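You operate a simulated robot arm through the tools that you are given. There is no shell and no other tool.

The job below is to be done with a simulated robot arm. You get a single attempt, and the scene is never put back.

Task
Cream the top of the purple pad with the blue cloth.
Fine: care cream from the tin, its lid laid on the bench top meanwhile; put the cloth back and close the tin again. A coat counts when it lies all over at full strength: go over it till it gets no stronger.

It is judged by the outcome, as a careful person would: the job done as asked, and still so three seconds after it is handed in. It fails if anything else is knocked over, pushed out of place, dropped, spilled or broken. Lids that push on must go on centred and level and be pressed home; caps that screw on are set level and turned clockwise until they are tight. Flat cloth is picked up by pressing the open fingertips on it (5 to 10 N) and closing them slowly along it; thin cloth reads only 2 to 8 mm in the jaws.

Robot
A 6-joint arm with a two-finger parallel gripper, fixed in place. Base frame: the origin is at the foot of the arm, x ahead of it, y to its left, z up; the work surface is at about z = 860. Units: mm, rad, N and s.
Its first joint turns from -2.897 to 2.897 rad. Payload 3.43 kg.
The TCP is the grasp point between the finger pads, 34 mm short of the fingertips. In the tool frame z runs along the fingers and y along their closing line. Largest opening 128 mm; finger width 24, thickness 12; the body of the gripper, 48 by 130 mm, starts 96 mm behind the TCP.
Orientation is told as [roll, pitch, yaw] about the base's x, y, z axes, in that order, counted from this pose: with the fingers straight down and closing along the base's y, the tool's x points along the base's -x, its y along +y and its z along -z.

Tools
- The arm moves only by the tool jog_arm. Its arguments are lists of equal length, an entry for each row: "gripper": the opening, from 0 (shut) to 1 (fully open); "xyz": the shift along the tool's x, y, z in units of 40 mm (1.0 is 40 mm), a list of three; "rot": the turn, a rotation vector about the tool's x, y, z in units of 6 degrees (1.0 is 6 degrees), a list of three. In form: {"gripper": [gripper, ...], "xyz": [[tx, ty, tz], ...], "rot": [[rx, ry, rz], ...]}. A call has 1 to 20 rows; each row shifts and turns the commanded pose from where the row before left it, along the tool's axes as they then stand. A call with a number of a shift or a turn outside -1 to 1 is refused whole. A row lasts 0.2 s, in which the tool goes at most 50 mm and 0.15 rad; a call with a longer step from one row to the next is refused whole, and so is a gripper value outside its range. Where a pose cannot be reached the arm comes as near as it can. A force on the tool above 40 N (or 10 N above the force at the start of the call, whichever is more), or a blocked arm, ends the call early, and 0.2 s more pass. Each finger travels about 153 mm/s and halts on what it meets, pressing with about 40 N; the grip force reading is that of the motor and also rises with nothing between the fingers. The clock runs only during rows and for 0.2 s after the last one: add rows that do not move to give the fingers time. It gives the time, the measured TCP pose, the force on the tool (base axes), the opening and the grip force at its end, in the units of the frame above (readings bear some noise), with the torque about the TCP (base axes, N m) and any sound that the robot's microphone picked up.
- Cameras (640 x 400 px; columns grow to the right, rows downward): "scene" is fixed at [399.5, 650.1, 1640.7]; the picture's right is [-0.84, -0.54, 0.00], its down [-0.43, 0.67, -0.60] and it looks along [0.32, -0.50, -0.80] (base axes); focal length 341 px, centre (320, 200). "wrist" rides on the gripper at [76, -11, -160] in the tool frame; the picture's right is [0.15, 0.99, 0.00], its down [-0.88, 0.13, -0.46] and it looks along [-0.45, 0.07, 0.89] (tool axes); focal length 234 px, centre (320, 200). There is no depth. A picture from a camera that has moved, and an enlarged one, comes with that camera's place and axes in the base frame and with its lens.
- get_image(camera): a new picture of that camera. The clock stands still meanwhile.
- inspect(camera, box): a new picture of the part [left, top, right, bottom] of that camera's present view, enlarged. The clock stands still meanwhile.
- finish_job(): hands the job in; it is judged then, once.

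Nothing tells you positions but the pictures and the camera data. Unless the task says otherwise, let go and move clear before handing in.

The tools are called after "Call:" as a command line: name --argument value ..., lists and objects as JSON in quotes. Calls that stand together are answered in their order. jog_arm: Moves the arm, as the interface text tells. Its arguments: {"type":"object","properties":{"gripper":{"type":"array","items":{"type":"number"}},"xyz":{"type":"array","items":{"type":"array","items":{"type":"number"}}},"rot":{"type":"array","items":{"type":"array","items":{"type":"number"}}}},"required":["gripper","xyz","rot"]} The other tools are called the same way: get_image (camera) takes a picture; inspect (camera, box) takes an enlarged picture of a part of a camera's view; finish_job () hands the job in.

At the start:

```text
time: 0.0
ee_pos: [491.1, 263.6, 1099.5]
tcp_rot: [0.001, -0.001, -0.001]
contact_force: [0.1, 0.2, 0.2]
torque: [-0.01, 0.01, -0.03]
grip_width: 127.9
grip_force: 0.0
```

scene: 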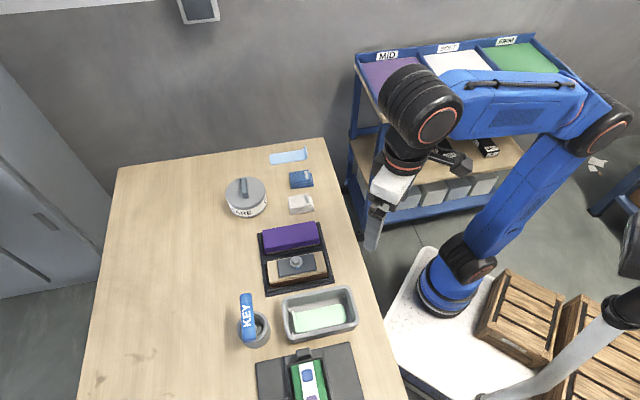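
wrist: 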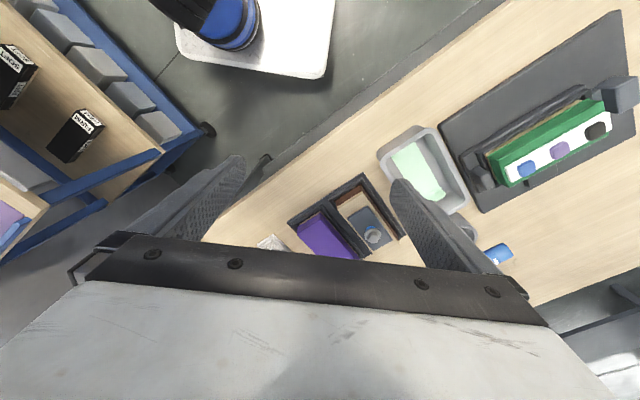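

I see a bench with a tin (labelled "...ARE"), a blue folded cloth, a white one, a light-blue flat cloth, a purple pad in a tray, and other items. I'll take closer looks before moving.

Call:
inspect --camera "scene" --box '[210, 135, 350, 222]'

Call:
inspect --camera "scene" --box '[220, 210, 380, 310]'

Call:
inspect --camera "scene" --box '[220, 280, 400, 400]'

Call:
inspect --camera "wrist" --box '[200, 80, 640, 355]'

```text
4.57 times, centred on (280, 178) of scene
camera zoom: at [399.5, 650.1, 1640.7], right [-0.84, -0.54, 0.0], down [-0.43, 0.67, -0.6], along [0.32, -0.5, -0.8], focal length 1559 px, centre (503, 298)
```

zoom: 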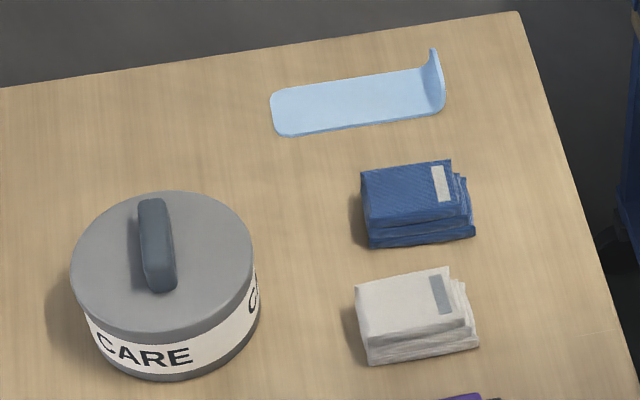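

```text
4.00 times, centred on (300, 260) of scene
camera zoom: at [399.5, 650.1, 1640.7], right [-0.84, -0.54, 0.0], down [-0.43, 0.67, -0.6], along [0.32, -0.5, -0.8], focal length 1364 px, centre (400, -40)
```

zoom: 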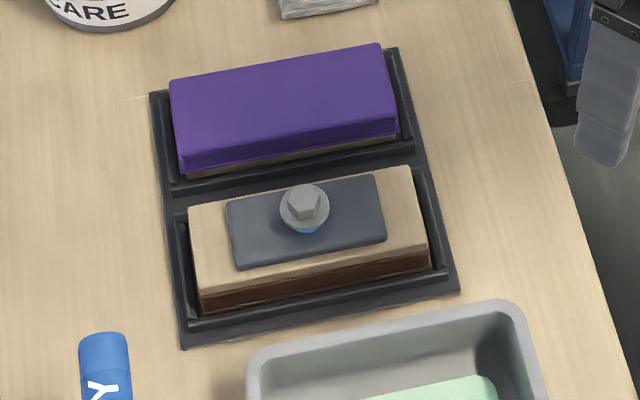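

```text
3.33 times, centred on (310, 340) of scene
camera zoom: at [399.5, 650.1, 1640.7], right [-0.84, -0.54, 0.0], down [-0.43, 0.67, -0.6], along [0.32, -0.5, -0.8], focal length 1137 px, centre (353, -267)
```

zoom: 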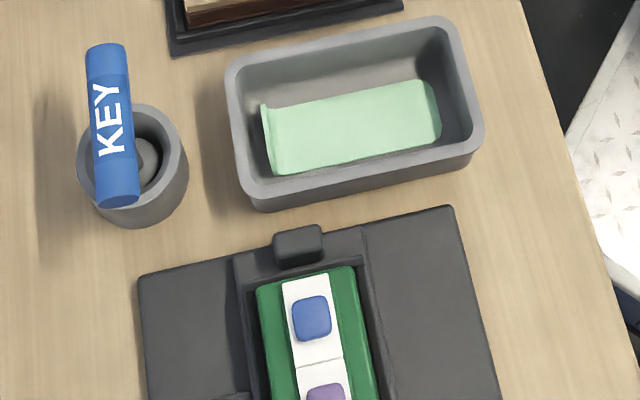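

```text
1.45 times, centred on (420, 218) of wrist
camera zoom: at [415.2, 252.4, 1259.6], right [-0.15, 0.99, 0.0], down [0.88, 0.13, 0.46], along [0.45, 0.07, -0.89], focal length 341 px, centre (174, 174)
```

zoom: 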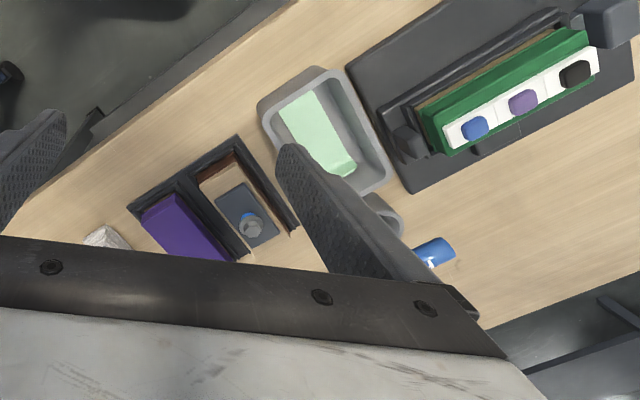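

The light-blue piece lies flat at about (890, 70) with one end turned up. The tin is near (865, 290) and the purple pad near (700, 320). I'll move up over the bench with the tool yawed to the bench's axes, to see the cloths and tin closely.

Call:
jog_arm --gripper '[1, 1, 1, 1, 1, 1, 1, 1, 1, 1, 1, 1, 1, 1, 1]' --xyz '[[-0.954, -0.267, -0.208], [-0.954, -0.267, -0.208], [-0.954, -0.267, -0.208], [-0.954, -0.267, -0.208], [-0.954, -0.267, -0.208], [-0.954, -0.267, -0.208], [0, 0, 0], [0, 0, 0], [0, 0, 0], [0, 0, 0], [0, 0, 0], [0, 0, 0], [0, 0, 0], [0, 0, 0], [0, 0, 0]]' --rot '[[0, 0, 0], [0, 0, 0], [0, 0, 0], [0, 0, 0], [0, 0, 0], [0, 0, 0], [0, 0, 0.9375], [0, 0, 0.9375], [0, 0, 0.9375], [0, 0, 0.9375], [0, 0, 0.9375], [0, 0, 0.9375], [0, 0, 0.9375], [0, 0, 0.9375], [0, 0, 0]]'

Call:
get_image --camera "wrist"

Call:
get_image --camera "scene"

```text
time: 3.2
ee_pos: [720.7, 199.2, 1149.4]
tcp_rot: [0.001, 0.0, -0.786]
contact_force: [0.3, 0.1, -0.5]
torque: [0.0, 0.01, -0.05]
grip_width: 128.0
grip_force: 0.1
```

```text
taken
camera wrist: at [659.5, 245.1, 1309.8], right [0.6, 0.8, 0.0], down [0.71, -0.53, 0.46], along [0.37, -0.27, -0.89], focal length 234 px, centre (320, 200)
```

wrist: 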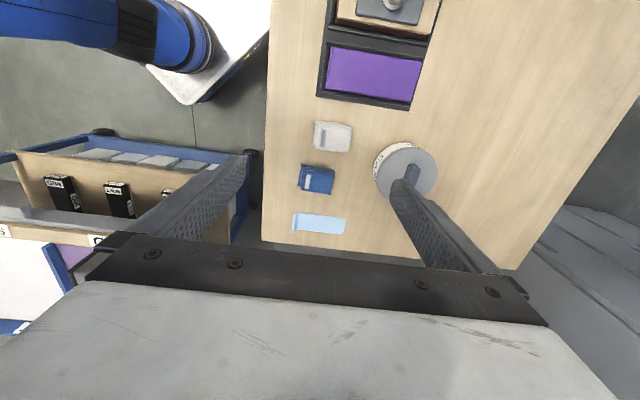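

```text
taken
```

scene: 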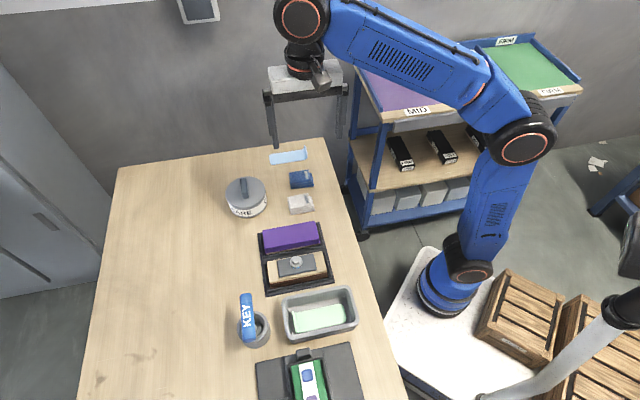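

Call:
inspect --camera "wrist" --box '[270, 110, 450, 250]'

Call:
inspect --camera "wrist" --box '[280, 150, 360, 240]'

Call:
inspect --camera "scene" --box '[260, 140, 330, 190]'

Call:
inspect --camera "scene" --box '[265, 165, 335, 215]'

```text
2.86 times, centred on (360, 180) of wrist
camera zoom: at [659.5, 245.1, 1309.8], right [0.6, 0.8, 0.0], down [0.71, -0.53, 0.46], along [0.37, -0.27, -0.89], focal length 669 px, centre (206, 257)
```

zoom: 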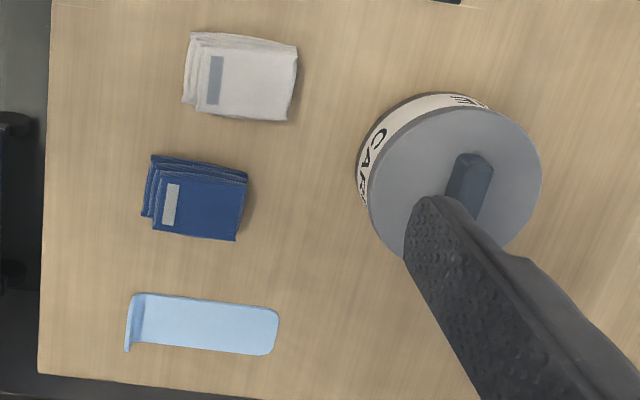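

```text
4.44 times, centred on (320, 195) of wrist
camera zoom: at [659.5, 245.1, 1309.8], right [0.6, 0.8, 0.0], down [0.71, -0.53, 0.46], along [0.37, -0.27, -0.89], focal length 1041 px, centre (320, 222)
```

zoom: 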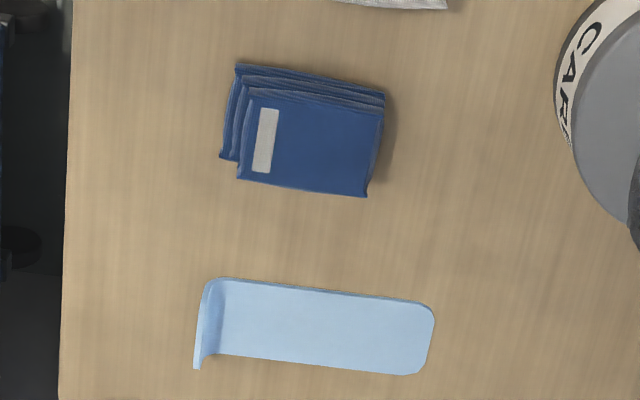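

```text
8.00 times, centred on (295, 165) of scene
camera zoom: at [399.5, 650.1, 1640.7], right [-0.84, -0.54, 0.0], down [-0.43, 0.67, -0.6], along [0.32, -0.5, -0.8], focal length 2728 px, centre (520, 480)
```

zoom: 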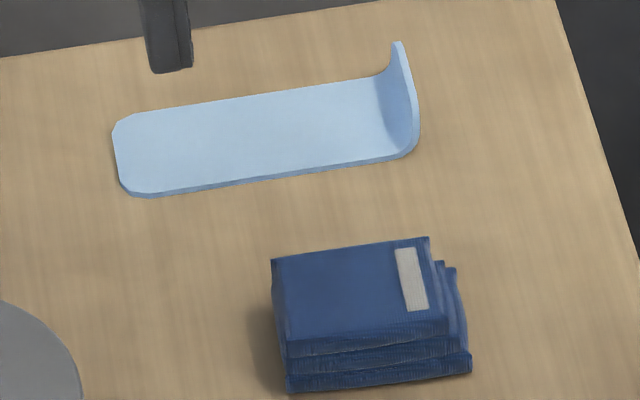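

```text
8.00 times, centred on (300, 190) of scene
camera zoom: at [399.5, 650.1, 1640.7], right [-0.84, -0.54, 0.0], down [-0.43, 0.67, -0.6], along [0.32, -0.5, -0.8], focal length 2728 px, centre (480, 280)
```

zoom: 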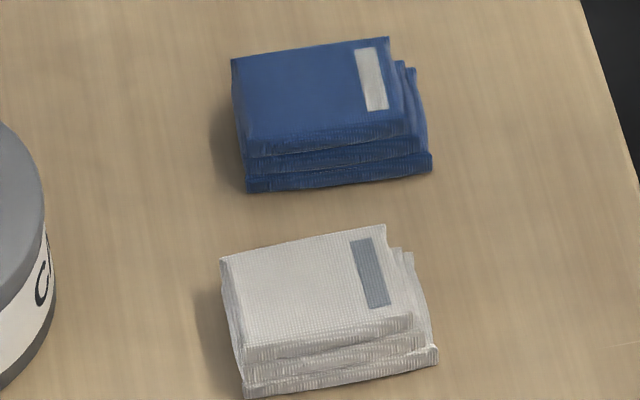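

The dark-blue bundle looks like a folded woven cloth with a tag, beside a white one of the same kind. The light-blue strip has a smooth look, so I'll go lower to tell which of them is really cloth.

Call:
jog_arm --gripper '[1, 1, 1, 1, 1, 1]' --xyz '[[-0.566, 0, 0.75], [-0.566, 0, 0.75], [-0.566, 0, 0.75], [-0.566, 0, 0.75], [-0.566, 0, 0.75], [0, 0, 0]]' --rot '[[0, 0, 0], [0, 0, 0], [0, 0, 0], [0, 0, 0], [0, 0, 0], [0, 0, 0]]'

Call:
get_image --camera "wrist"

Call:
inspect --camera "wrist" --box '[230, 80, 450, 240]'

```text
time: 4.6
ee_pos: [798.5, 119.1, 998.0]
tcp_rot: [0.001, 0.0, -0.784]
contact_force: [0.3, 0.2, 0.1]
torque: [0.01, 0.04, 0.0]
grip_width: 128.0
grip_force: 0.2
```

```text
taken
camera wrist: at [737.0, 164.1, 1158.0], right [0.6, 0.8, 0.0], down [0.71, -0.53, 0.46], along [0.37, -0.27, -0.89], focal length 234 px, centre (320, 200)
```

wrist: 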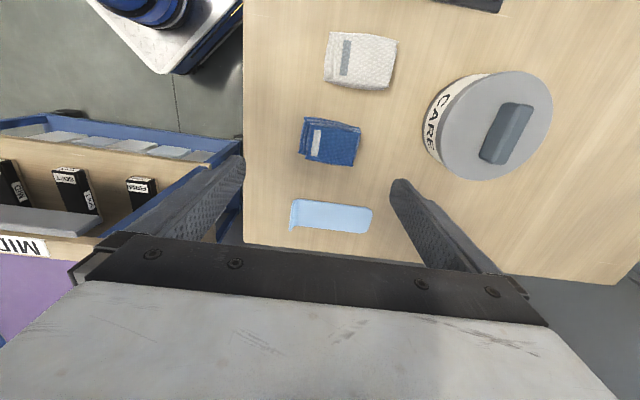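

```text
2.50 times, centred on (340, 160) of wrist
camera zoom: at [737.0, 164.1, 1158.0], right [0.6, 0.8, 0.0], down [0.71, -0.53, 0.46], along [0.37, -0.27, -0.89], focal length 585 px, centre (270, 300)
```

zoom: 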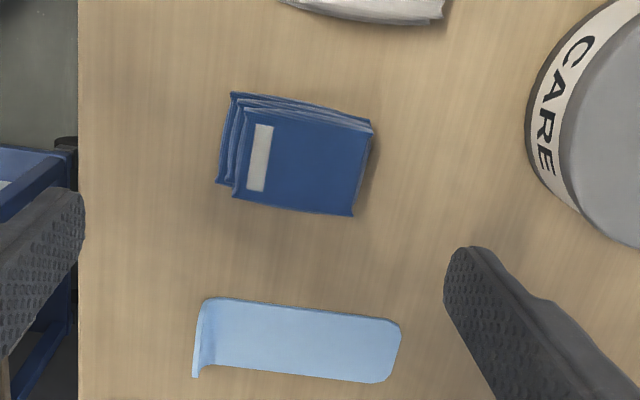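

The strip is smooth, like a peeled film with a pull tab. The folded dark-blue woven bundle at about (801, 134) is the blue cloth. I'll go over the tin, at about (875, 281) with its lid top near z 917, to measure the lid handle.

Call:
jog_arm --gripper '[1, 1, 1, 1, 1, 1, 1, 1]' --xyz '[[0, 0, -0.8], [0, 0, -0.7], [0.302, 0.843, 0], [0.302, 0.843, 0], [0.302, 0.843, 0], [0.302, 0.843, 0], [0.302, 0.843, 0], [0, 0, 0]]' --rot '[[0, 0, 0], [0, 0, 0], [0, 0, 0], [0, 0, 0], [0, 0, 0], [0, 0, 0], [0, 0, 0], [0, 0, 0]]'

Call:
get_image --camera "wrist"

Call:
get_image --camera "scene"

```text
time: 6.4
ee_pos: [879.2, 282.8, 1058.6]
tcp_rot: [0.001, 0.0, -0.784]
contact_force: [-0.1, -0.9, 0.0]
torque: [-0.01, 0.03, -0.01]
grip_width: 128.0
grip_force: 0.0
```

```text
taken
camera wrist: at [817.7, 328.1, 1218.2], right [0.59, 0.8, 0.0], down [0.72, -0.53, 0.46], along [0.37, -0.27, -0.89], focal length 234 px, centre (320, 200)
```

wrist: 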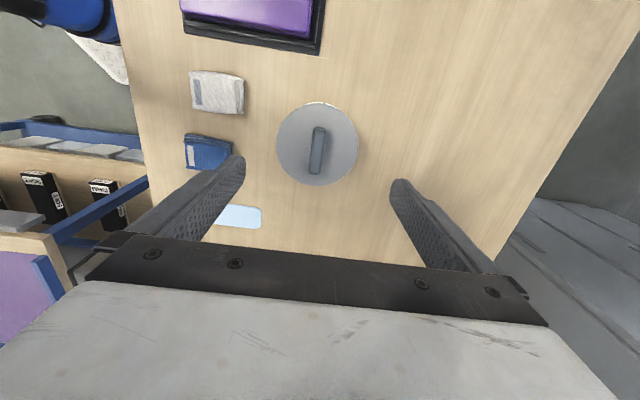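

```text
taken
```

scene: 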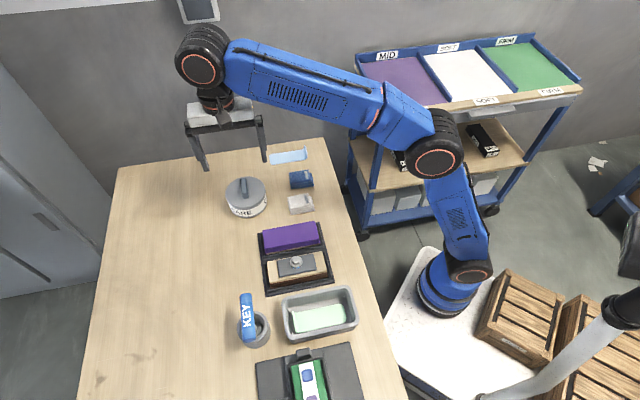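

Call:
inspect --camera "wrist" --box '[260, 95, 380, 195]'

Call:
inspect --camera "scene" --box '[210, 165, 290, 225]'

```text
4.00 times, centred on (320, 145) of wrist
camera zoom: at [817.7, 328.1, 1218.2], right [0.59, 0.8, 0.0], down [0.72, -0.53, 0.46], along [0.37, -0.27, -0.89], focal length 937 px, centre (320, 420)
```

zoom: 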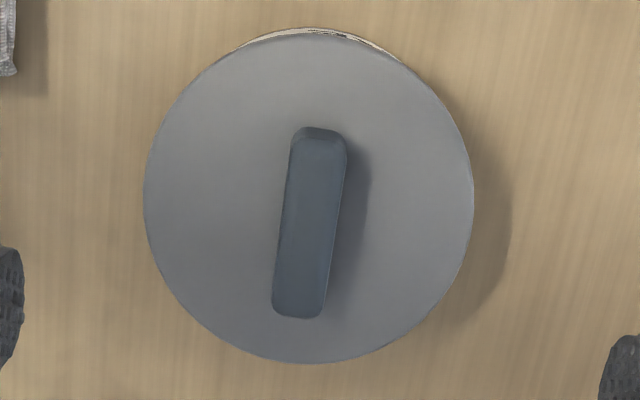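

```text
6.67 times, centred on (250, 195) of scene
camera zoom: at [399.5, 650.1, 1640.7], right [-0.84, -0.54, 0.0], down [-0.43, 0.67, -0.6], along [0.32, -0.5, -0.8], focal length 2274 px, centre (787, 233)
```

zoom: 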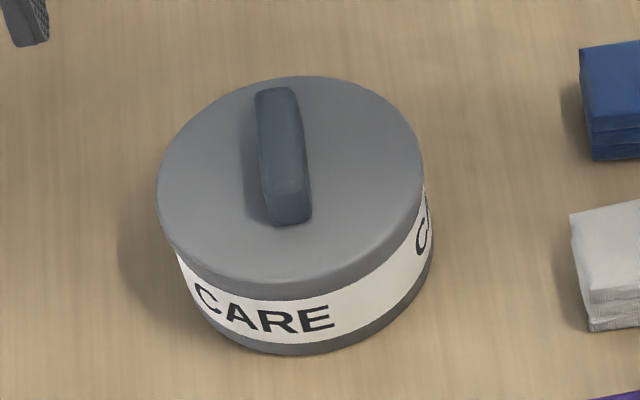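

The lid centre is about (876, 281) with radius 53. Its handle bar is about 16 mm wide with its top near z 932, running along the bench edge. I'll partly close the fingers and descend around the handle.

Call:
jog_arm --gripper '[0.45, 0.45, 0.45, 0.45, 0.45, 0.45]' --xyz '[[0, -0.1, 0], [0, 0, 0.6], [0, 0, 0.6], [0, 0, 0.6], [0, 0, 0.6], [0, 0, 0]]' --rot '[[0, 0, 0], [0, 0, 0], [0, 0, 0], [0, 0, 0], [0, 0, 0], [0, 0, 0]]'

Call:
get_image --camera "wrist"

Call:
inspect --camera "scene" --box '[210, 145, 290, 225]'

```text
time: 7.8
ee_pos: [876.2, 280.2, 961.9]
tcp_rot: [0.001, 0.001, -0.784]
contact_force: [0.5, 0.2, -0.1]
torque: [-0.02, -0.01, 0.0]
grip_width: 57.7
grip_force: 0.0
```

```text
taken
camera wrist: at [813.8, 324.6, 1122.4], right [0.59, 0.8, 0.0], down [0.71, -0.53, 0.46], along [0.37, -0.27, -0.89], focal length 234 px, centre (320, 200)
```

wrist: 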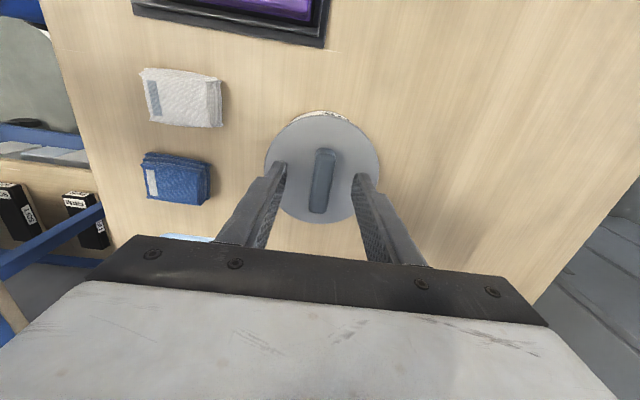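

```text
5.00 times, centred on (250, 185) of scene
camera zoom: at [399.5, 650.1, 1640.7], right [-0.84, -0.54, 0.0], down [-0.43, 0.67, -0.6], along [0.32, -0.5, -0.8], focal length 1705 px, centre (670, 275)
```

zoom: 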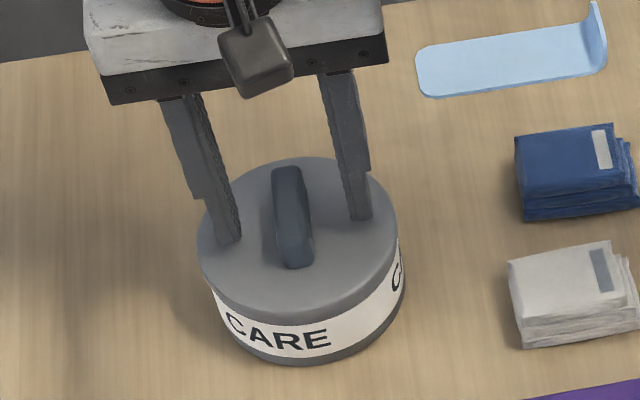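

The handle sits centred between the fingers. I'll lower in small steps and close on it.

Call:
jog_arm --gripper '[0.45, 0.45, 0.45, 0.45]' --xyz '[[0, 0, 0.06], [0, 0, 0.06], [0, 0, 0.05], [0, 0, 0]]' --rot '[[0, 0, 0], [0, 0, 0], [0, 0, 0], [0, 0, 0]]'

Call:
inspect --camera "scene" --box '[225, 165, 275, 205]'

```text
time: 8.8
ee_pos: [874.4, 279.0, 957.2]
tcp_rot: [0.001, -0.001, -0.783]
contact_force: [0.1, 0.1, 0.4]
torque: [-0.03, 0.01, -0.01]
grip_width: 57.5
grip_force: 0.0
```

```text
10.00 times, centred on (250, 185) of scene
camera zoom: at [399.5, 650.1, 1640.7], right [-0.84, -0.54, 0.0], down [-0.43, 0.67, -0.6], along [0.32, -0.5, -0.8], focal length 3410 px, centre (1020, 350)
```

zoom: 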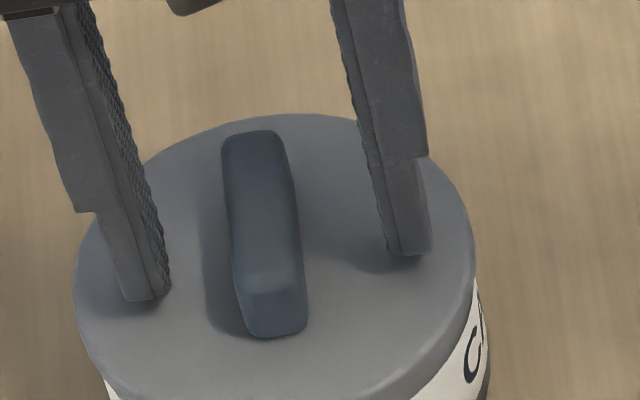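

Call:
jog_arm --gripper '[0.3, 0.2, 0.14, 0.1, 0.05, 0.05]' --xyz '[[0, 0, 0], [0, 0, 0], [0, 0, 0], [0, 0, 0], [0, 0, 0], [0, 0, 0]]' --rot '[[0, 0, 0], [0, 0, 0], [0, 0, 0], [0, 0, 0], [0, 0, 0], [0, 0, 0]]'

Call:
inspect --camera "scene" --box '[210, 145, 290, 225]'

```text
time: 10.2
ee_pos: [874.1, 279.6, 957.3]
tcp_rot: [-0.001, 0.0, -0.785]
contact_force: [-0.3, -0.5, -0.1]
torque: [-0.01, 0.02, 0.01]
grip_width: 16.2
grip_force: 39.6
heard: snap
```

```text
5.00 times, centred on (250, 185) of scene
camera zoom: at [399.5, 650.1, 1640.7], right [-0.84, -0.54, 0.0], down [-0.43, 0.67, -0.6], along [0.32, -0.5, -0.8], focal length 1705 px, centre (670, 275)
```

zoom: 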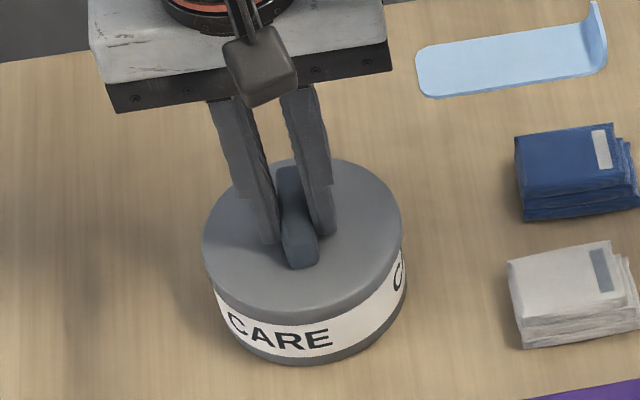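

The fingers hold the handle (16 mm) and I heard a snap, probably the lid letting go. I'll lift slowly and watch the force.

Call:
jog_arm --gripper '[0.05, 0.05, 0.05, 0.05, 0.05]' --xyz '[[0, 0, -0.05], [0, 0, -0.05], [0, 0, -0.1], [0, 0, -0.1], [0, 0, 0]]' --rot '[[0, 0, 0], [0, 0, 0], [0, 0, 0], [0, 0, 0], [0, 0, 0]]'

Call:
inspect --camera "scene" --box '[210, 145, 290, 225]'

```text
time: 11.4
ee_pos: [874.2, 279.0, 969.5]
tcp_rot: [-0.001, 0.0, -0.784]
contact_force: [-0.2, 0.1, -0.2]
torque: [0.03, -0.01, -0.02]
grip_width: 15.7
grip_force: 40.2
```

```text
5.00 times, centred on (250, 185) of scene
camera zoom: at [399.5, 650.1, 1640.7], right [-0.84, -0.54, 0.0], down [-0.43, 0.67, -0.6], along [0.32, -0.5, -0.8], focal length 1705 px, centre (670, 275)
```

zoom: 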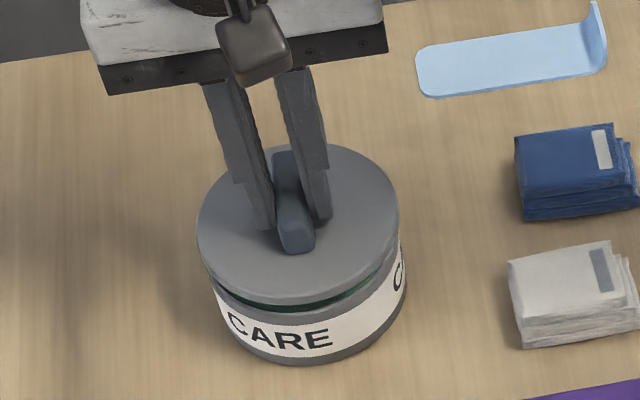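

Call:
jog_arm --gripper '[0.05, 0.05, 0.05, 0.05, 0.05, 0.05, 0.05, 0.05, 0.05]' --xyz '[[0, 0, -0.7], [0, 0, -0.7], [0.775, 0.227, 0], [0.775, 0.227, 0], [0.775, 0.227, 0], [0.775, 0.227, 0], [0.775, 0.227, 0], [0.775, 0.227, 0], [0, 0, 0]]' --rot '[[0, 0, 0], [0, 0, 0], [0, 0, 0], [0, 0, 0], [0, 0, 0], [0, 0, 0], [0, 0, 0], [0, 0, 0], [0, 0, 0]]'

Call:
get_image --camera "scene"

Call:
inspect --camera "scene" --box '[210, 145, 330, 225]'

Call:
get_image --camera "wrist"

```text
time: 13.4
ee_pos: [779.8, 449.0, 1023.0]
tcp_rot: [-0.001, -0.001, -0.784]
contact_force: [0.1, 0.9, -0.5]
torque: [0.03, 0.03, 0.0]
grip_width: 15.8
grip_force: 40.0
```

```text
taken
```

scene: 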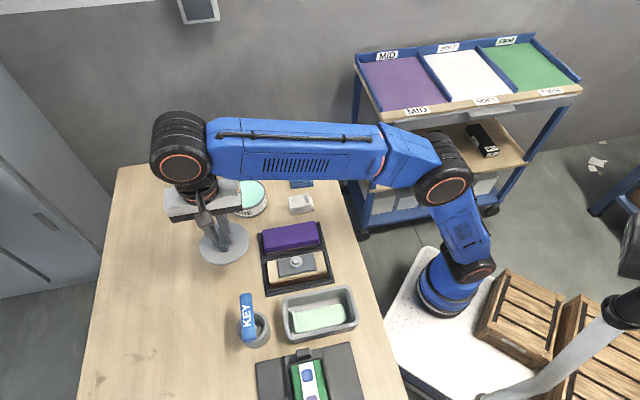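

```text
5.00 times, centred on (270, 185) of scene
camera zoom: at [399.5, 650.1, 1640.7], right [-0.84, -0.54, 0.0], down [-0.43, 0.67, -0.6], along [0.32, -0.5, -0.8], focal length 1705 px, centre (570, 275)
```

zoom: 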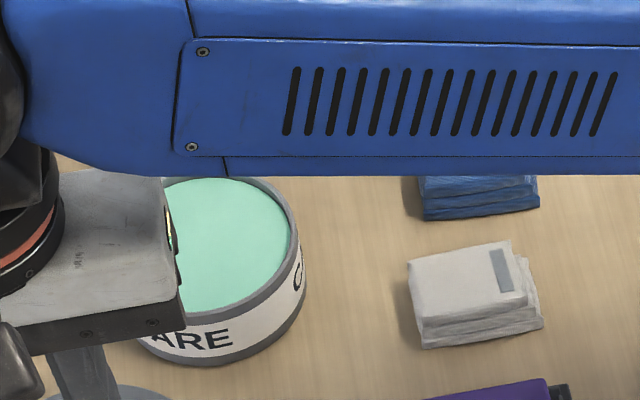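

```text
taken
camera wrist: at [717.9, 495.0, 1182.8], right [0.59, 0.8, 0.0], down [0.71, -0.53, 0.46], along [0.37, -0.27, -0.89], focal length 234 px, centre (320, 200)
```

wrist: 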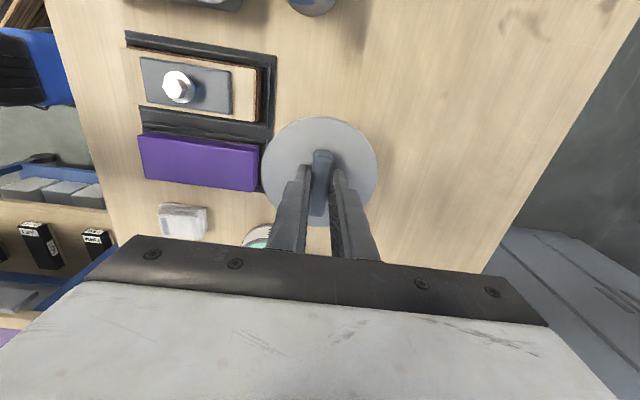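

The lid is held level and the tin shows mint-coloured cream near the rim. I'll shift a little away from the pad tray and set the lid down gently on free bench.

Call:
jog_arm --gripper '[0.05, 0.05, 0.05, 0.05, 0.05]' --xyz '[[0, 0.375, 0], [0, 0, 0.7], [0, 0, 0.7], [0, 0, 0.7], [0, 0, 0]]' --rot '[[0, 0, 0], [0, 0, 0], [0, 0, 0], [0, 0, 0], [0, 0, 0]]'

Call:
inspect --camera "scene" --box '[180, 200, 280, 290]'

```text
time: 14.6
ee_pos: [790.7, 459.4, 940.5]
tcp_rot: [0.0, 0.0, -0.783]
contact_force: [0.1, 0.5, -0.9]
torque: [0.0, 0.02, 0.0]
grip_width: 15.9
grip_force: 40.6
```

```text
4.44 times, centred on (230, 245) of scene
camera zoom: at [399.5, 650.1, 1640.7], right [-0.84, -0.54, 0.0], down [-0.43, 0.67, -0.6], along [0.32, -0.5, -0.8], focal length 1516 px, centre (720, 0)
```

zoom: 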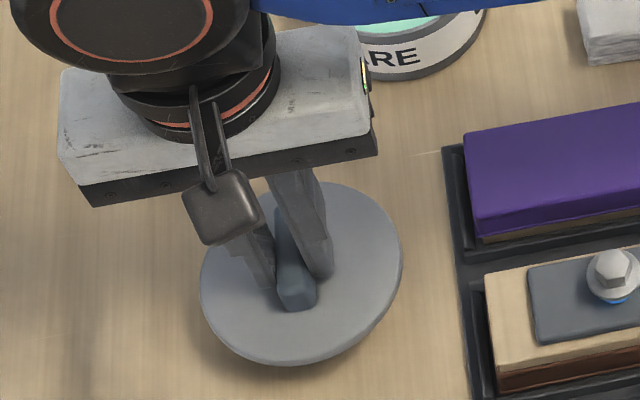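

Call:
jog_arm --gripper '[0.05, 0.05, 0.05, 0.05, 0.05, 0.05]' --xyz '[[0, 0, 0.1], [0, 0, 0.1], [0, 0, 0.08], [0, 0, 0.05], [0, 0, 0.05], [0, 0, 0]]' --rot '[[0, 0, 0], [0, 0, 0], [0, 0, 0], [0, 0, 0], [0, 0, 0], [0, 0, 0]]'

Call:
inspect --camera "scene" --box '[180, 200, 280, 290]'

```text
time: 16.0
ee_pos: [790.6, 459.2, 925.2]
tcp_rot: [0.0, -0.001, -0.785]
contact_force: [-0.2, 0.0, -0.4]
torque: [0.01, -0.03, 0.0]
grip_width: 15.9
grip_force: 40.0
```

```text
4.44 times, centred on (230, 245) of scene
camera zoom: at [399.5, 650.1, 1640.7], right [-0.84, -0.54, 0.0], down [-0.43, 0.67, -0.6], along [0.32, -0.5, -0.8], focal length 1516 px, centre (720, 0)
```

zoom: 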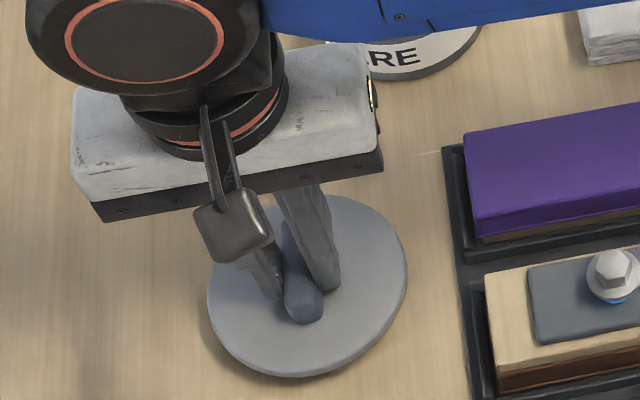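

Call:
jog_arm --gripper '[0.05, 0.05, 0.05, 0.05, 0.05]' --xyz '[[0, 0, 0.05], [0, 0, 0.05], [0, 0, 0.05], [0, 0, 0.03], [0, 0, 0]]' --rot '[[0, 0, 0], [0, 0, 0], [0, 0, 0], [0, 0, 0], [0, 0, 0]]'

Call:
inspect --camera "scene" --box '[180, 200, 280, 290]'

```text
time: 17.2
ee_pos: [791.8, 459.8, 919.2]
tcp_rot: [0.001, 0.0, -0.784]
contact_force: [-0.5, 0.3, 0.7]
torque: [-0.03, 0.03, 0.0]
grip_width: 16.0
grip_force: 39.9
```

```text
4.44 times, centred on (230, 245) of scene
camera zoom: at [399.5, 650.1, 1640.7], right [-0.84, -0.54, 0.0], down [-0.43, 0.67, -0.6], along [0.32, -0.5, -0.8], focal length 1516 px, centre (720, 0)
```

zoom: 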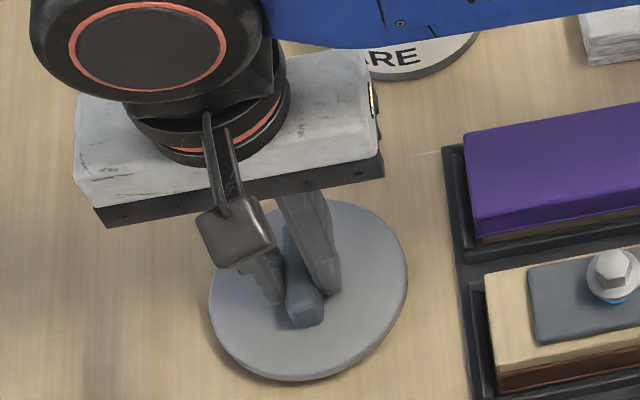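

Call:
jog_arm --gripper '[0.05, 0.05, 0.05, 0.05, 0.05]' --xyz '[[0, 0, 0.04], [0, 0, 0.04], [0, 0, 0.03], [0, 0, 0.03], [0, 0, 0]]' --rot '[[0, 0, 0], [0, 0, 0], [0, 0, 0], [0, 0, 0], [0, 0, 0]]'

```text
time: 18.4
ee_pos: [789.6, 460.3, 912.3]
tcp_rot: [0.0, 0.001, -0.782]
contact_force: [-0.4, -0.1, -0.8]
torque: [0.0, 0.01, 0.0]
grip_width: 16.0
grip_force: 40.1
```

Call:
jog_arm --gripper '[0.05, 0.05, 0.05, 0.05, 0.05]' --xyz '[[0, 0, 0.03], [0, 0, 0.03], [0, 0, 0.02], [0, 0, 0.02], [0, 0, 0]]' --rot '[[0, 0, 0], [0, 0, 0], [0, 0, 0], [0, 0, 0], [0, 0, 0]]'

Call:
inspect --camera "scene" --box '[180, 200, 280, 290]'

```text
time: 19.6
ee_pos: [790.6, 460.8, 908.5]
tcp_rot: [0.0, 0.0, -0.784]
contact_force: [0.1, 0.0, -0.2]
torque: [-0.01, 0.02, 0.04]
grip_width: 16.4
grip_force: 39.9
```

```text
4.44 times, centred on (230, 245) of scene
camera zoom: at [399.5, 650.1, 1640.7], right [-0.84, -0.54, 0.0], down [-0.43, 0.67, -0.6], along [0.32, -0.5, -0.8], focal length 1516 px, centre (720, 0)
```

zoom: 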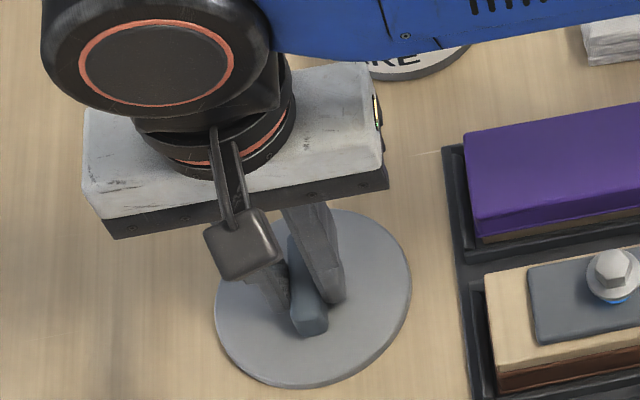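

Call:
jog_arm --gripper '[0.05, 0.05, 0.05, 0.05, 0.05]' --xyz '[[0, 0, 0.02], [0, 0, 0.02], [0, 0, 0.02], [0, 0, 0.02], [0, 0, 0]]' --rot '[[0, 0, 0], [0, 0, 0], [0, 0, 0], [0, 0, 0], [0, 0, 0]]'

```text
time: 20.8
ee_pos: [790.4, 459.1, 907.3]
tcp_rot: [0.003, 0.001, -0.783]
contact_force: [1.9, 5.3, 15.5]
torque: [0.1, 0.02, 0.01]
grip_width: 16.0
grip_force: 40.1
```

The lid touches the bench now (15 N). I'll ease up a little, open, and rise clear.

Call:
jog_arm --gripper '[0.05, 0.05, 0.16, 0.25, 0.35, 0.35]' --xyz '[[0, 0, -0.03], [0, 0, 0], [0, 0, 0], [0, 0, 0], [0, 0, 0], [0, 0, 0]]' --rot '[[0, 0, 0], [0, 0, 0], [0, 0, 0], [0, 0, 0], [0, 0, 0], [0, 0, 0]]'

Call:
jog_arm --gripper '[0.35, 0.35, 0.35, 0.35]' --xyz '[[0, 0, -0.5], [0, 0, -1], [0, 0, -1], [0, 0, 0]]' --rot '[[0, 0, 0], [0, 0, 0], [0, 0, 0], [0, 0, 0]]'

Call:
get_image --camera "wrist"

Call:
get_image --camera "scene"

```text
time: 22.2
ee_pos: [788.8, 460.1, 908.0]
tcp_rot: [0.0, 0.0, -0.784]
contact_force: [0.0, 0.1, 0.1]
torque: [-0.02, 0.0, -0.02]
grip_width: 44.7
grip_force: 0.1
```

```text
time: 23.2
ee_pos: [791.1, 460.8, 1008.1]
tcp_rot: [0.001, 0.001, -0.784]
contact_force: [0.3, -0.4, 0.4]
torque: [-0.02, 0.0, 0.0]
grip_width: 44.7
grip_force: 0.1
```

```text
taken
camera wrist: at [730.4, 507.2, 1168.0], right [0.6, 0.8, 0.0], down [0.72, -0.53, 0.46], along [0.37, -0.27, -0.89], focal length 234 px, centre (320, 200)
```

wrist: 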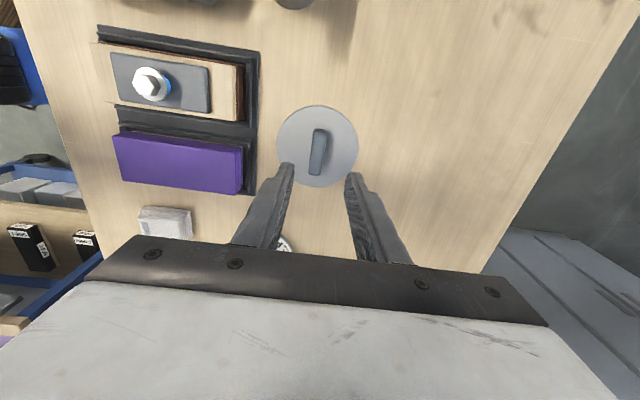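

```text
taken
```

scene: 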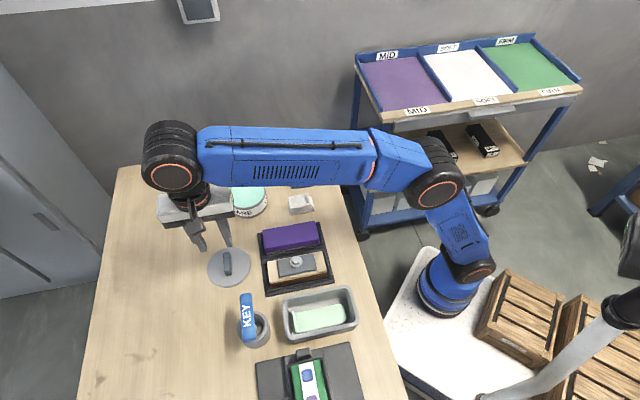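

The lid lies flat on free bench at about (790, 460). Next I'll rise, go over to the blue cloth and turn the tool 90° so the fingers close across its short side.

Call:
jog_arm --gripper '[0.6, 0.6, 0.6, 0.6, 0.6, 0.6, 0.6, 0.6, 0.6, 0.6, 0.6]' --xyz '[[0, 0, -0.65], [0, 0, -0.65], [-0.744, -0.7, 0], [-0.744, -0.7, 0], [-0.744, -0.7, 0], [-0.744, -0.7, 0], [-0.744, -0.7, 0], [-0.744, -0.7, 0], [-0.744, -0.7, 0], [-0.744, -0.7, 0], [0, 0, 0]]' --rot '[[0, 0, 0], [0, 0, 0], [0, 0, 0], [0, 0, 0], [0, 0, 0], [0, 0, 0], [0, 0, 0], [0, 0, 0], [0, 0, 0], [0, 0, 0], [0, 0, 0]]'

Call:
jog_arm --gripper '[0.6, 0.6, 0.6, 0.6, 0.6, 0.6, 0.6, 0.6, 0.6, 0.6, 0.6, 0.6, 0.6, 0.6, 0.6, 0.6]' --xyz '[[0, 0, 0], [0, 0, 0], [0, 0, 0], [0, 0, 0], [0, 0, 0], [0, 0, 0], [0, 0, 0], [0, 0, 0], [0, 0, 0], [0, 0, 0], [0, 0, 0], [0, 0, 0], [0, 0, 0], [0, 0, 0], [0, 0, 0], [0, 0, 0]]' --rot '[[0, 0, -1], [0, 0, -1], [0, 0, -1], [0, 0, -1], [0, 0, -1], [0, 0, -1], [0, 0, -1], [0, 0, -1], [0, 0, -1], [0, 0, -1], [0, 0, -1], [0, 0, -1], [0, 0, -1], [0, 0, -1], [0, 0, -1], [0, 0, 0]]'

Call:
get_image --camera "wrist"

Call:
get_image --camera "scene"

```text
time: 25.6
ee_pos: [802.4, 131.6, 1057.4]
tcp_rot: [0.001, 0.0, -0.785]
contact_force: [0.4, -0.1, 0.0]
torque: [0.01, 0.01, 0.04]
grip_width: 76.7
grip_force: 0.0
```

```text
time: 29.0
ee_pos: [802.9, 133.8, 1059.5]
tcp_rot: [0.001, 0.001, 0.786]
contact_force: [-0.5, -0.3, 0.3]
torque: [0.01, 0.03, -0.05]
grip_width: 76.8
grip_force: 0.1
```

```text
taken
camera wrist: at [756.4, 71.4, 1219.3], right [-0.8, 0.59, 0.0], down [0.53, 0.72, 0.46], along [0.27, 0.37, -0.89], focal length 234 px, centre (320, 200)
```

wrist: 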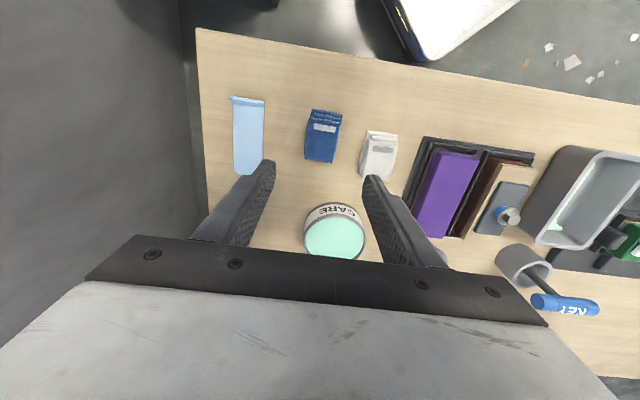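

```text
taken
```

scene: 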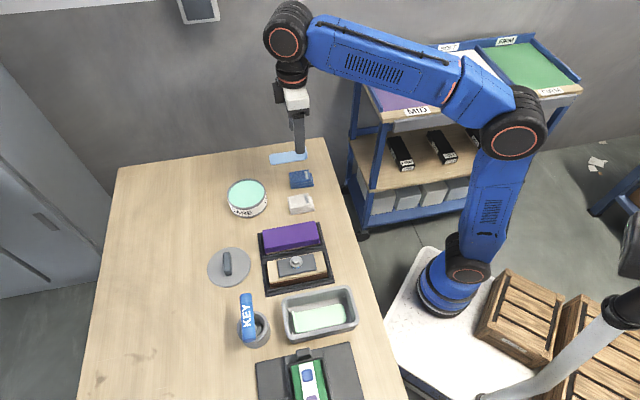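

Call:
inspect --camera "wrist" --box '[270, 90, 410, 190]'

Call:
inspect --camera "wrist" --box '[290, 95, 360, 175]'

Call:
inspect --camera "scene" --box '[220, 150, 320, 220]'

```text
4.00 times, centred on (340, 140) of wrist
camera zoom: at [756.4, 71.4, 1219.3], right [-0.8, 0.59, 0.0], down [0.53, 0.72, 0.46], along [0.27, 0.37, -0.89], focal length 937 px, centre (240, 440)
```

zoom: 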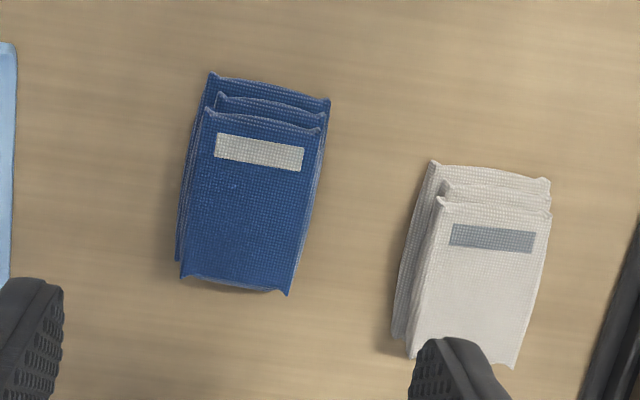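

```text
5.00 times, centred on (325, 135) of wrist
camera zoom: at [756.4, 71.4, 1219.3], right [-0.8, 0.59, 0.0], down [0.53, 0.72, 0.46], along [0.27, 0.37, -0.89], focal length 1171 px, centre (295, 525)
```

zoom: 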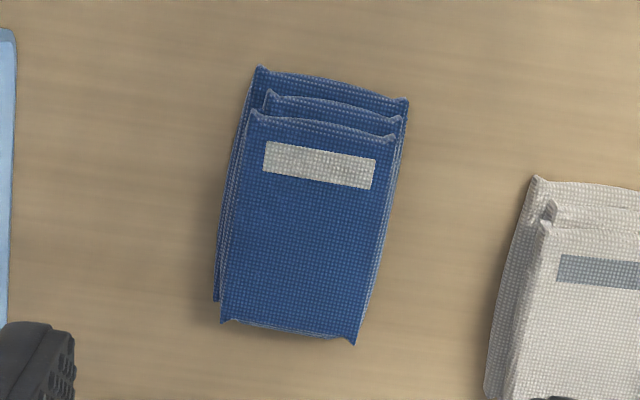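

```text
5.71 times, centred on (270, 185) of scene
camera zoom: at [399.5, 650.1, 1640.7], right [-0.84, -0.54, 0.0], down [-0.43, 0.67, -0.6], along [0.32, -0.5, -0.8], focal length 1949 px, centre (606, 286)
```

zoom: 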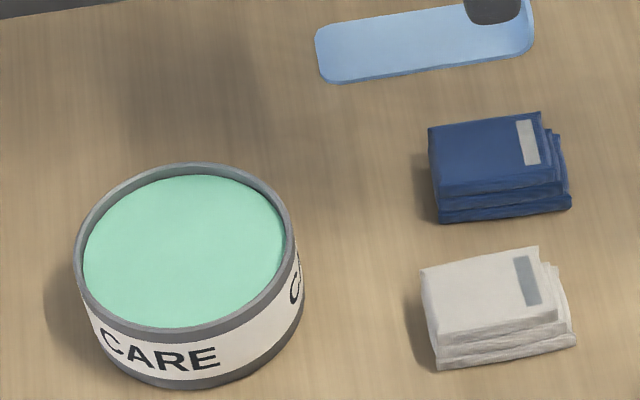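

The blue one is clearly a folded woven cloth, with its top centre at about (800.6, 136.6), roughly 60 × 39 mm and 25 mm high. I'll align, narrow the opening so I clear the white cloth, and descend.

Call:
jog_arm --gripper '[0.48, 0.48, 0.48, 0.48, 0.48, 0.48]' --xyz '[[0.07, 0.09, 0], [0, 0, 0.8], [0, 0, 0.8], [0, 0, 0.8], [0, 0, 0.8], [0, 0, 0]]' --rot '[[0, 0, 0], [0, 0, 0], [0, 0, 0], [0, 0, 0], [0, 0, 0], [0, 0, 0]]'

Call:
get_image --camera "wrist"

Call:
inspect --camera "scene" --box '[260, 130, 340, 220]'

```text
time: 30.4
ee_pos: [798.2, 132.0, 931.8]
tcp_rot: [-0.001, -0.001, 0.788]
contact_force: [0.1, 0.5, -0.4]
torque: [-0.01, 0.0, 0.01]
grip_width: 61.4
grip_force: 0.0
```

```text
taken
camera wrist: at [752.2, 70.3, 1091.6], right [-0.8, 0.59, 0.0], down [0.53, 0.72, 0.46], along [0.27, 0.37, -0.89], focal length 234 px, centre (320, 200)
```

wrist: 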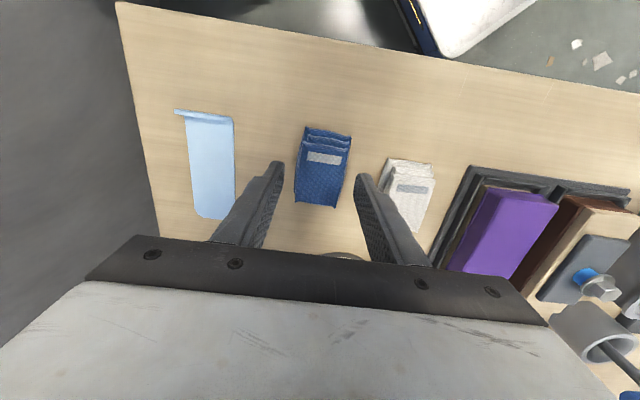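

```text
4.44 times, centred on (300, 175) of scene
camera zoom: at [399.5, 650.1, 1640.7], right [-0.84, -0.54, 0.0], down [-0.43, 0.67, -0.6], along [0.32, -0.5, -0.8], focal length 1516 px, centre (409, 311)
```

zoom: 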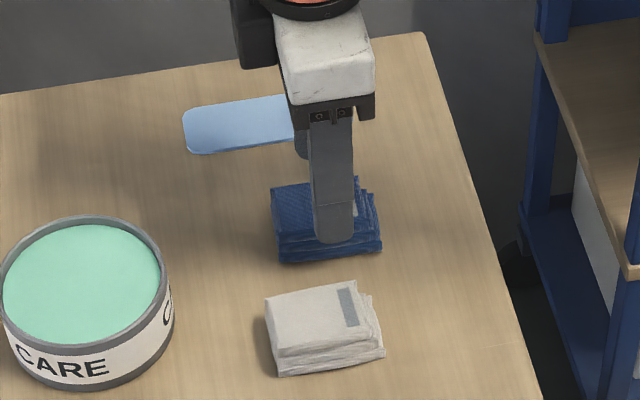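

Call:
jog_arm --gripper '[0.48, 0.48, 0.48, 0.48, 0.48]' --xyz '[[0, 0.02, 0.25], [0, 0, 0.25], [0, 0, 0.13], [0, 0, 0.1], [0, 0, 0]]' --rot '[[0, 0, 0], [0, 0, 0], [0, 0, 0], [0, 0, 0], [0, 0, 0]]'

Call:
get_image --camera "wrist"

Call:
inspect --camera "scene" --box '[275, 150, 335, 210]'

```text
time: 31.6
ee_pos: [794.7, 132.6, 902.9]
tcp_rot: [-0.002, 0.002, 0.787]
contact_force: [-0.2, -0.6, 0.3]
torque: [0.03, 0.0, -0.01]
grip_width: 61.6
grip_force: 0.1
```

```text
taken
camera wrist: at [750.0, 71.1, 1062.0], right [-0.8, 0.59, 0.0], down [0.53, 0.72, 0.46], along [0.27, 0.37, -0.89], focal length 234 px, centre (320, 200)
```

wrist: 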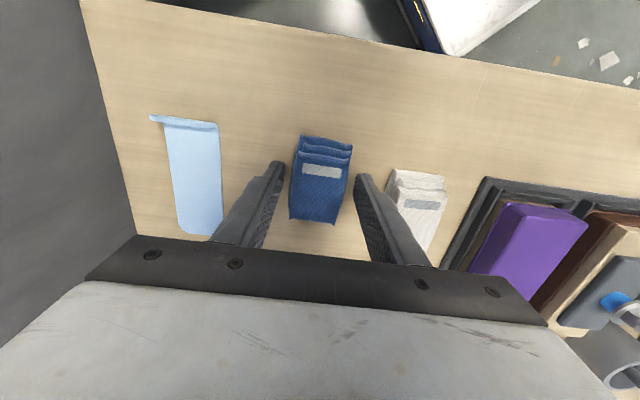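

```text
6.67 times, centred on (305, 180) of scene
camera zoom: at [399.5, 650.1, 1640.7], right [-0.84, -0.54, 0.0], down [-0.43, 0.67, -0.6], along [0.32, -0.5, -0.8], focal length 2274 px, centre (420, 333)
```

zoom: 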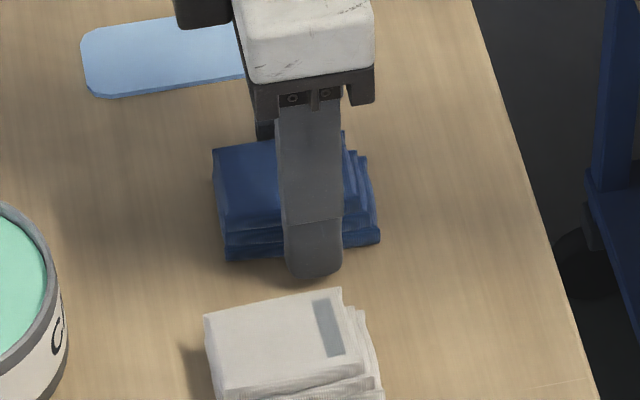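

Call:
jog_arm --gripper '[0.48, 0.42, 0.38, 0.34, 0.31, 0.28, 0.24, 0.2, 0.2, 0.2]' --xyz '[[-0.125, 0, 0], [0, 0, 0], [0, 0, 0], [0, 0, 0], [0, 0, 0], [0, 0, 0], [0, 0, 0], [0, 0, 0], [0, 0, 0], [0, 0, 0]]' --rot '[[0, 0, 0], [0, 0, 0], [0, 0, 0], [0, 0, 0], [0, 0, 0], [0, 0, 0], [0, 0, 0], [0, 0, 0], [0, 0, 0], [0, 0, 0]]'

Call:
get_image --camera "wrist"

Call:
inspect --camera "scene" --box '[275, 150, 335, 210]'

```text
time: 33.8
ee_pos: [799.9, 137.0, 902.8]
tcp_rot: [0.0, -0.001, 0.786]
contact_force: [0.4, -0.5, -0.9]
torque: [0.0, -0.01, 0.01]
grip_width: 49.2
grip_force: 40.0
```

```text
taken
camera wrist: at [754.2, 74.9, 1061.4], right [-0.8, 0.59, 0.0], down [0.53, 0.72, 0.46], along [0.27, 0.37, -0.89], focal length 234 px, centre (320, 200)
```

wrist: 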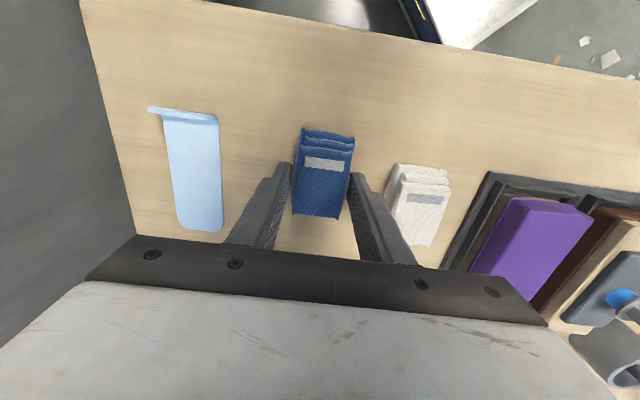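

```text
6.67 times, centred on (305, 180) of scene
camera zoom: at [399.5, 650.1, 1640.7], right [-0.84, -0.54, 0.0], down [-0.43, 0.67, -0.6], along [0.32, -0.5, -0.8], focal length 2274 px, centre (420, 333)
```

zoom: 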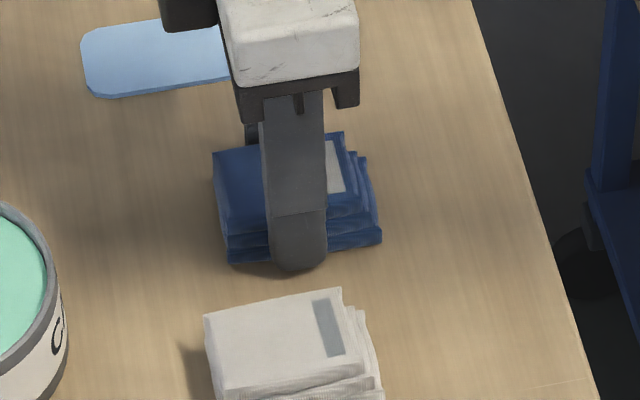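

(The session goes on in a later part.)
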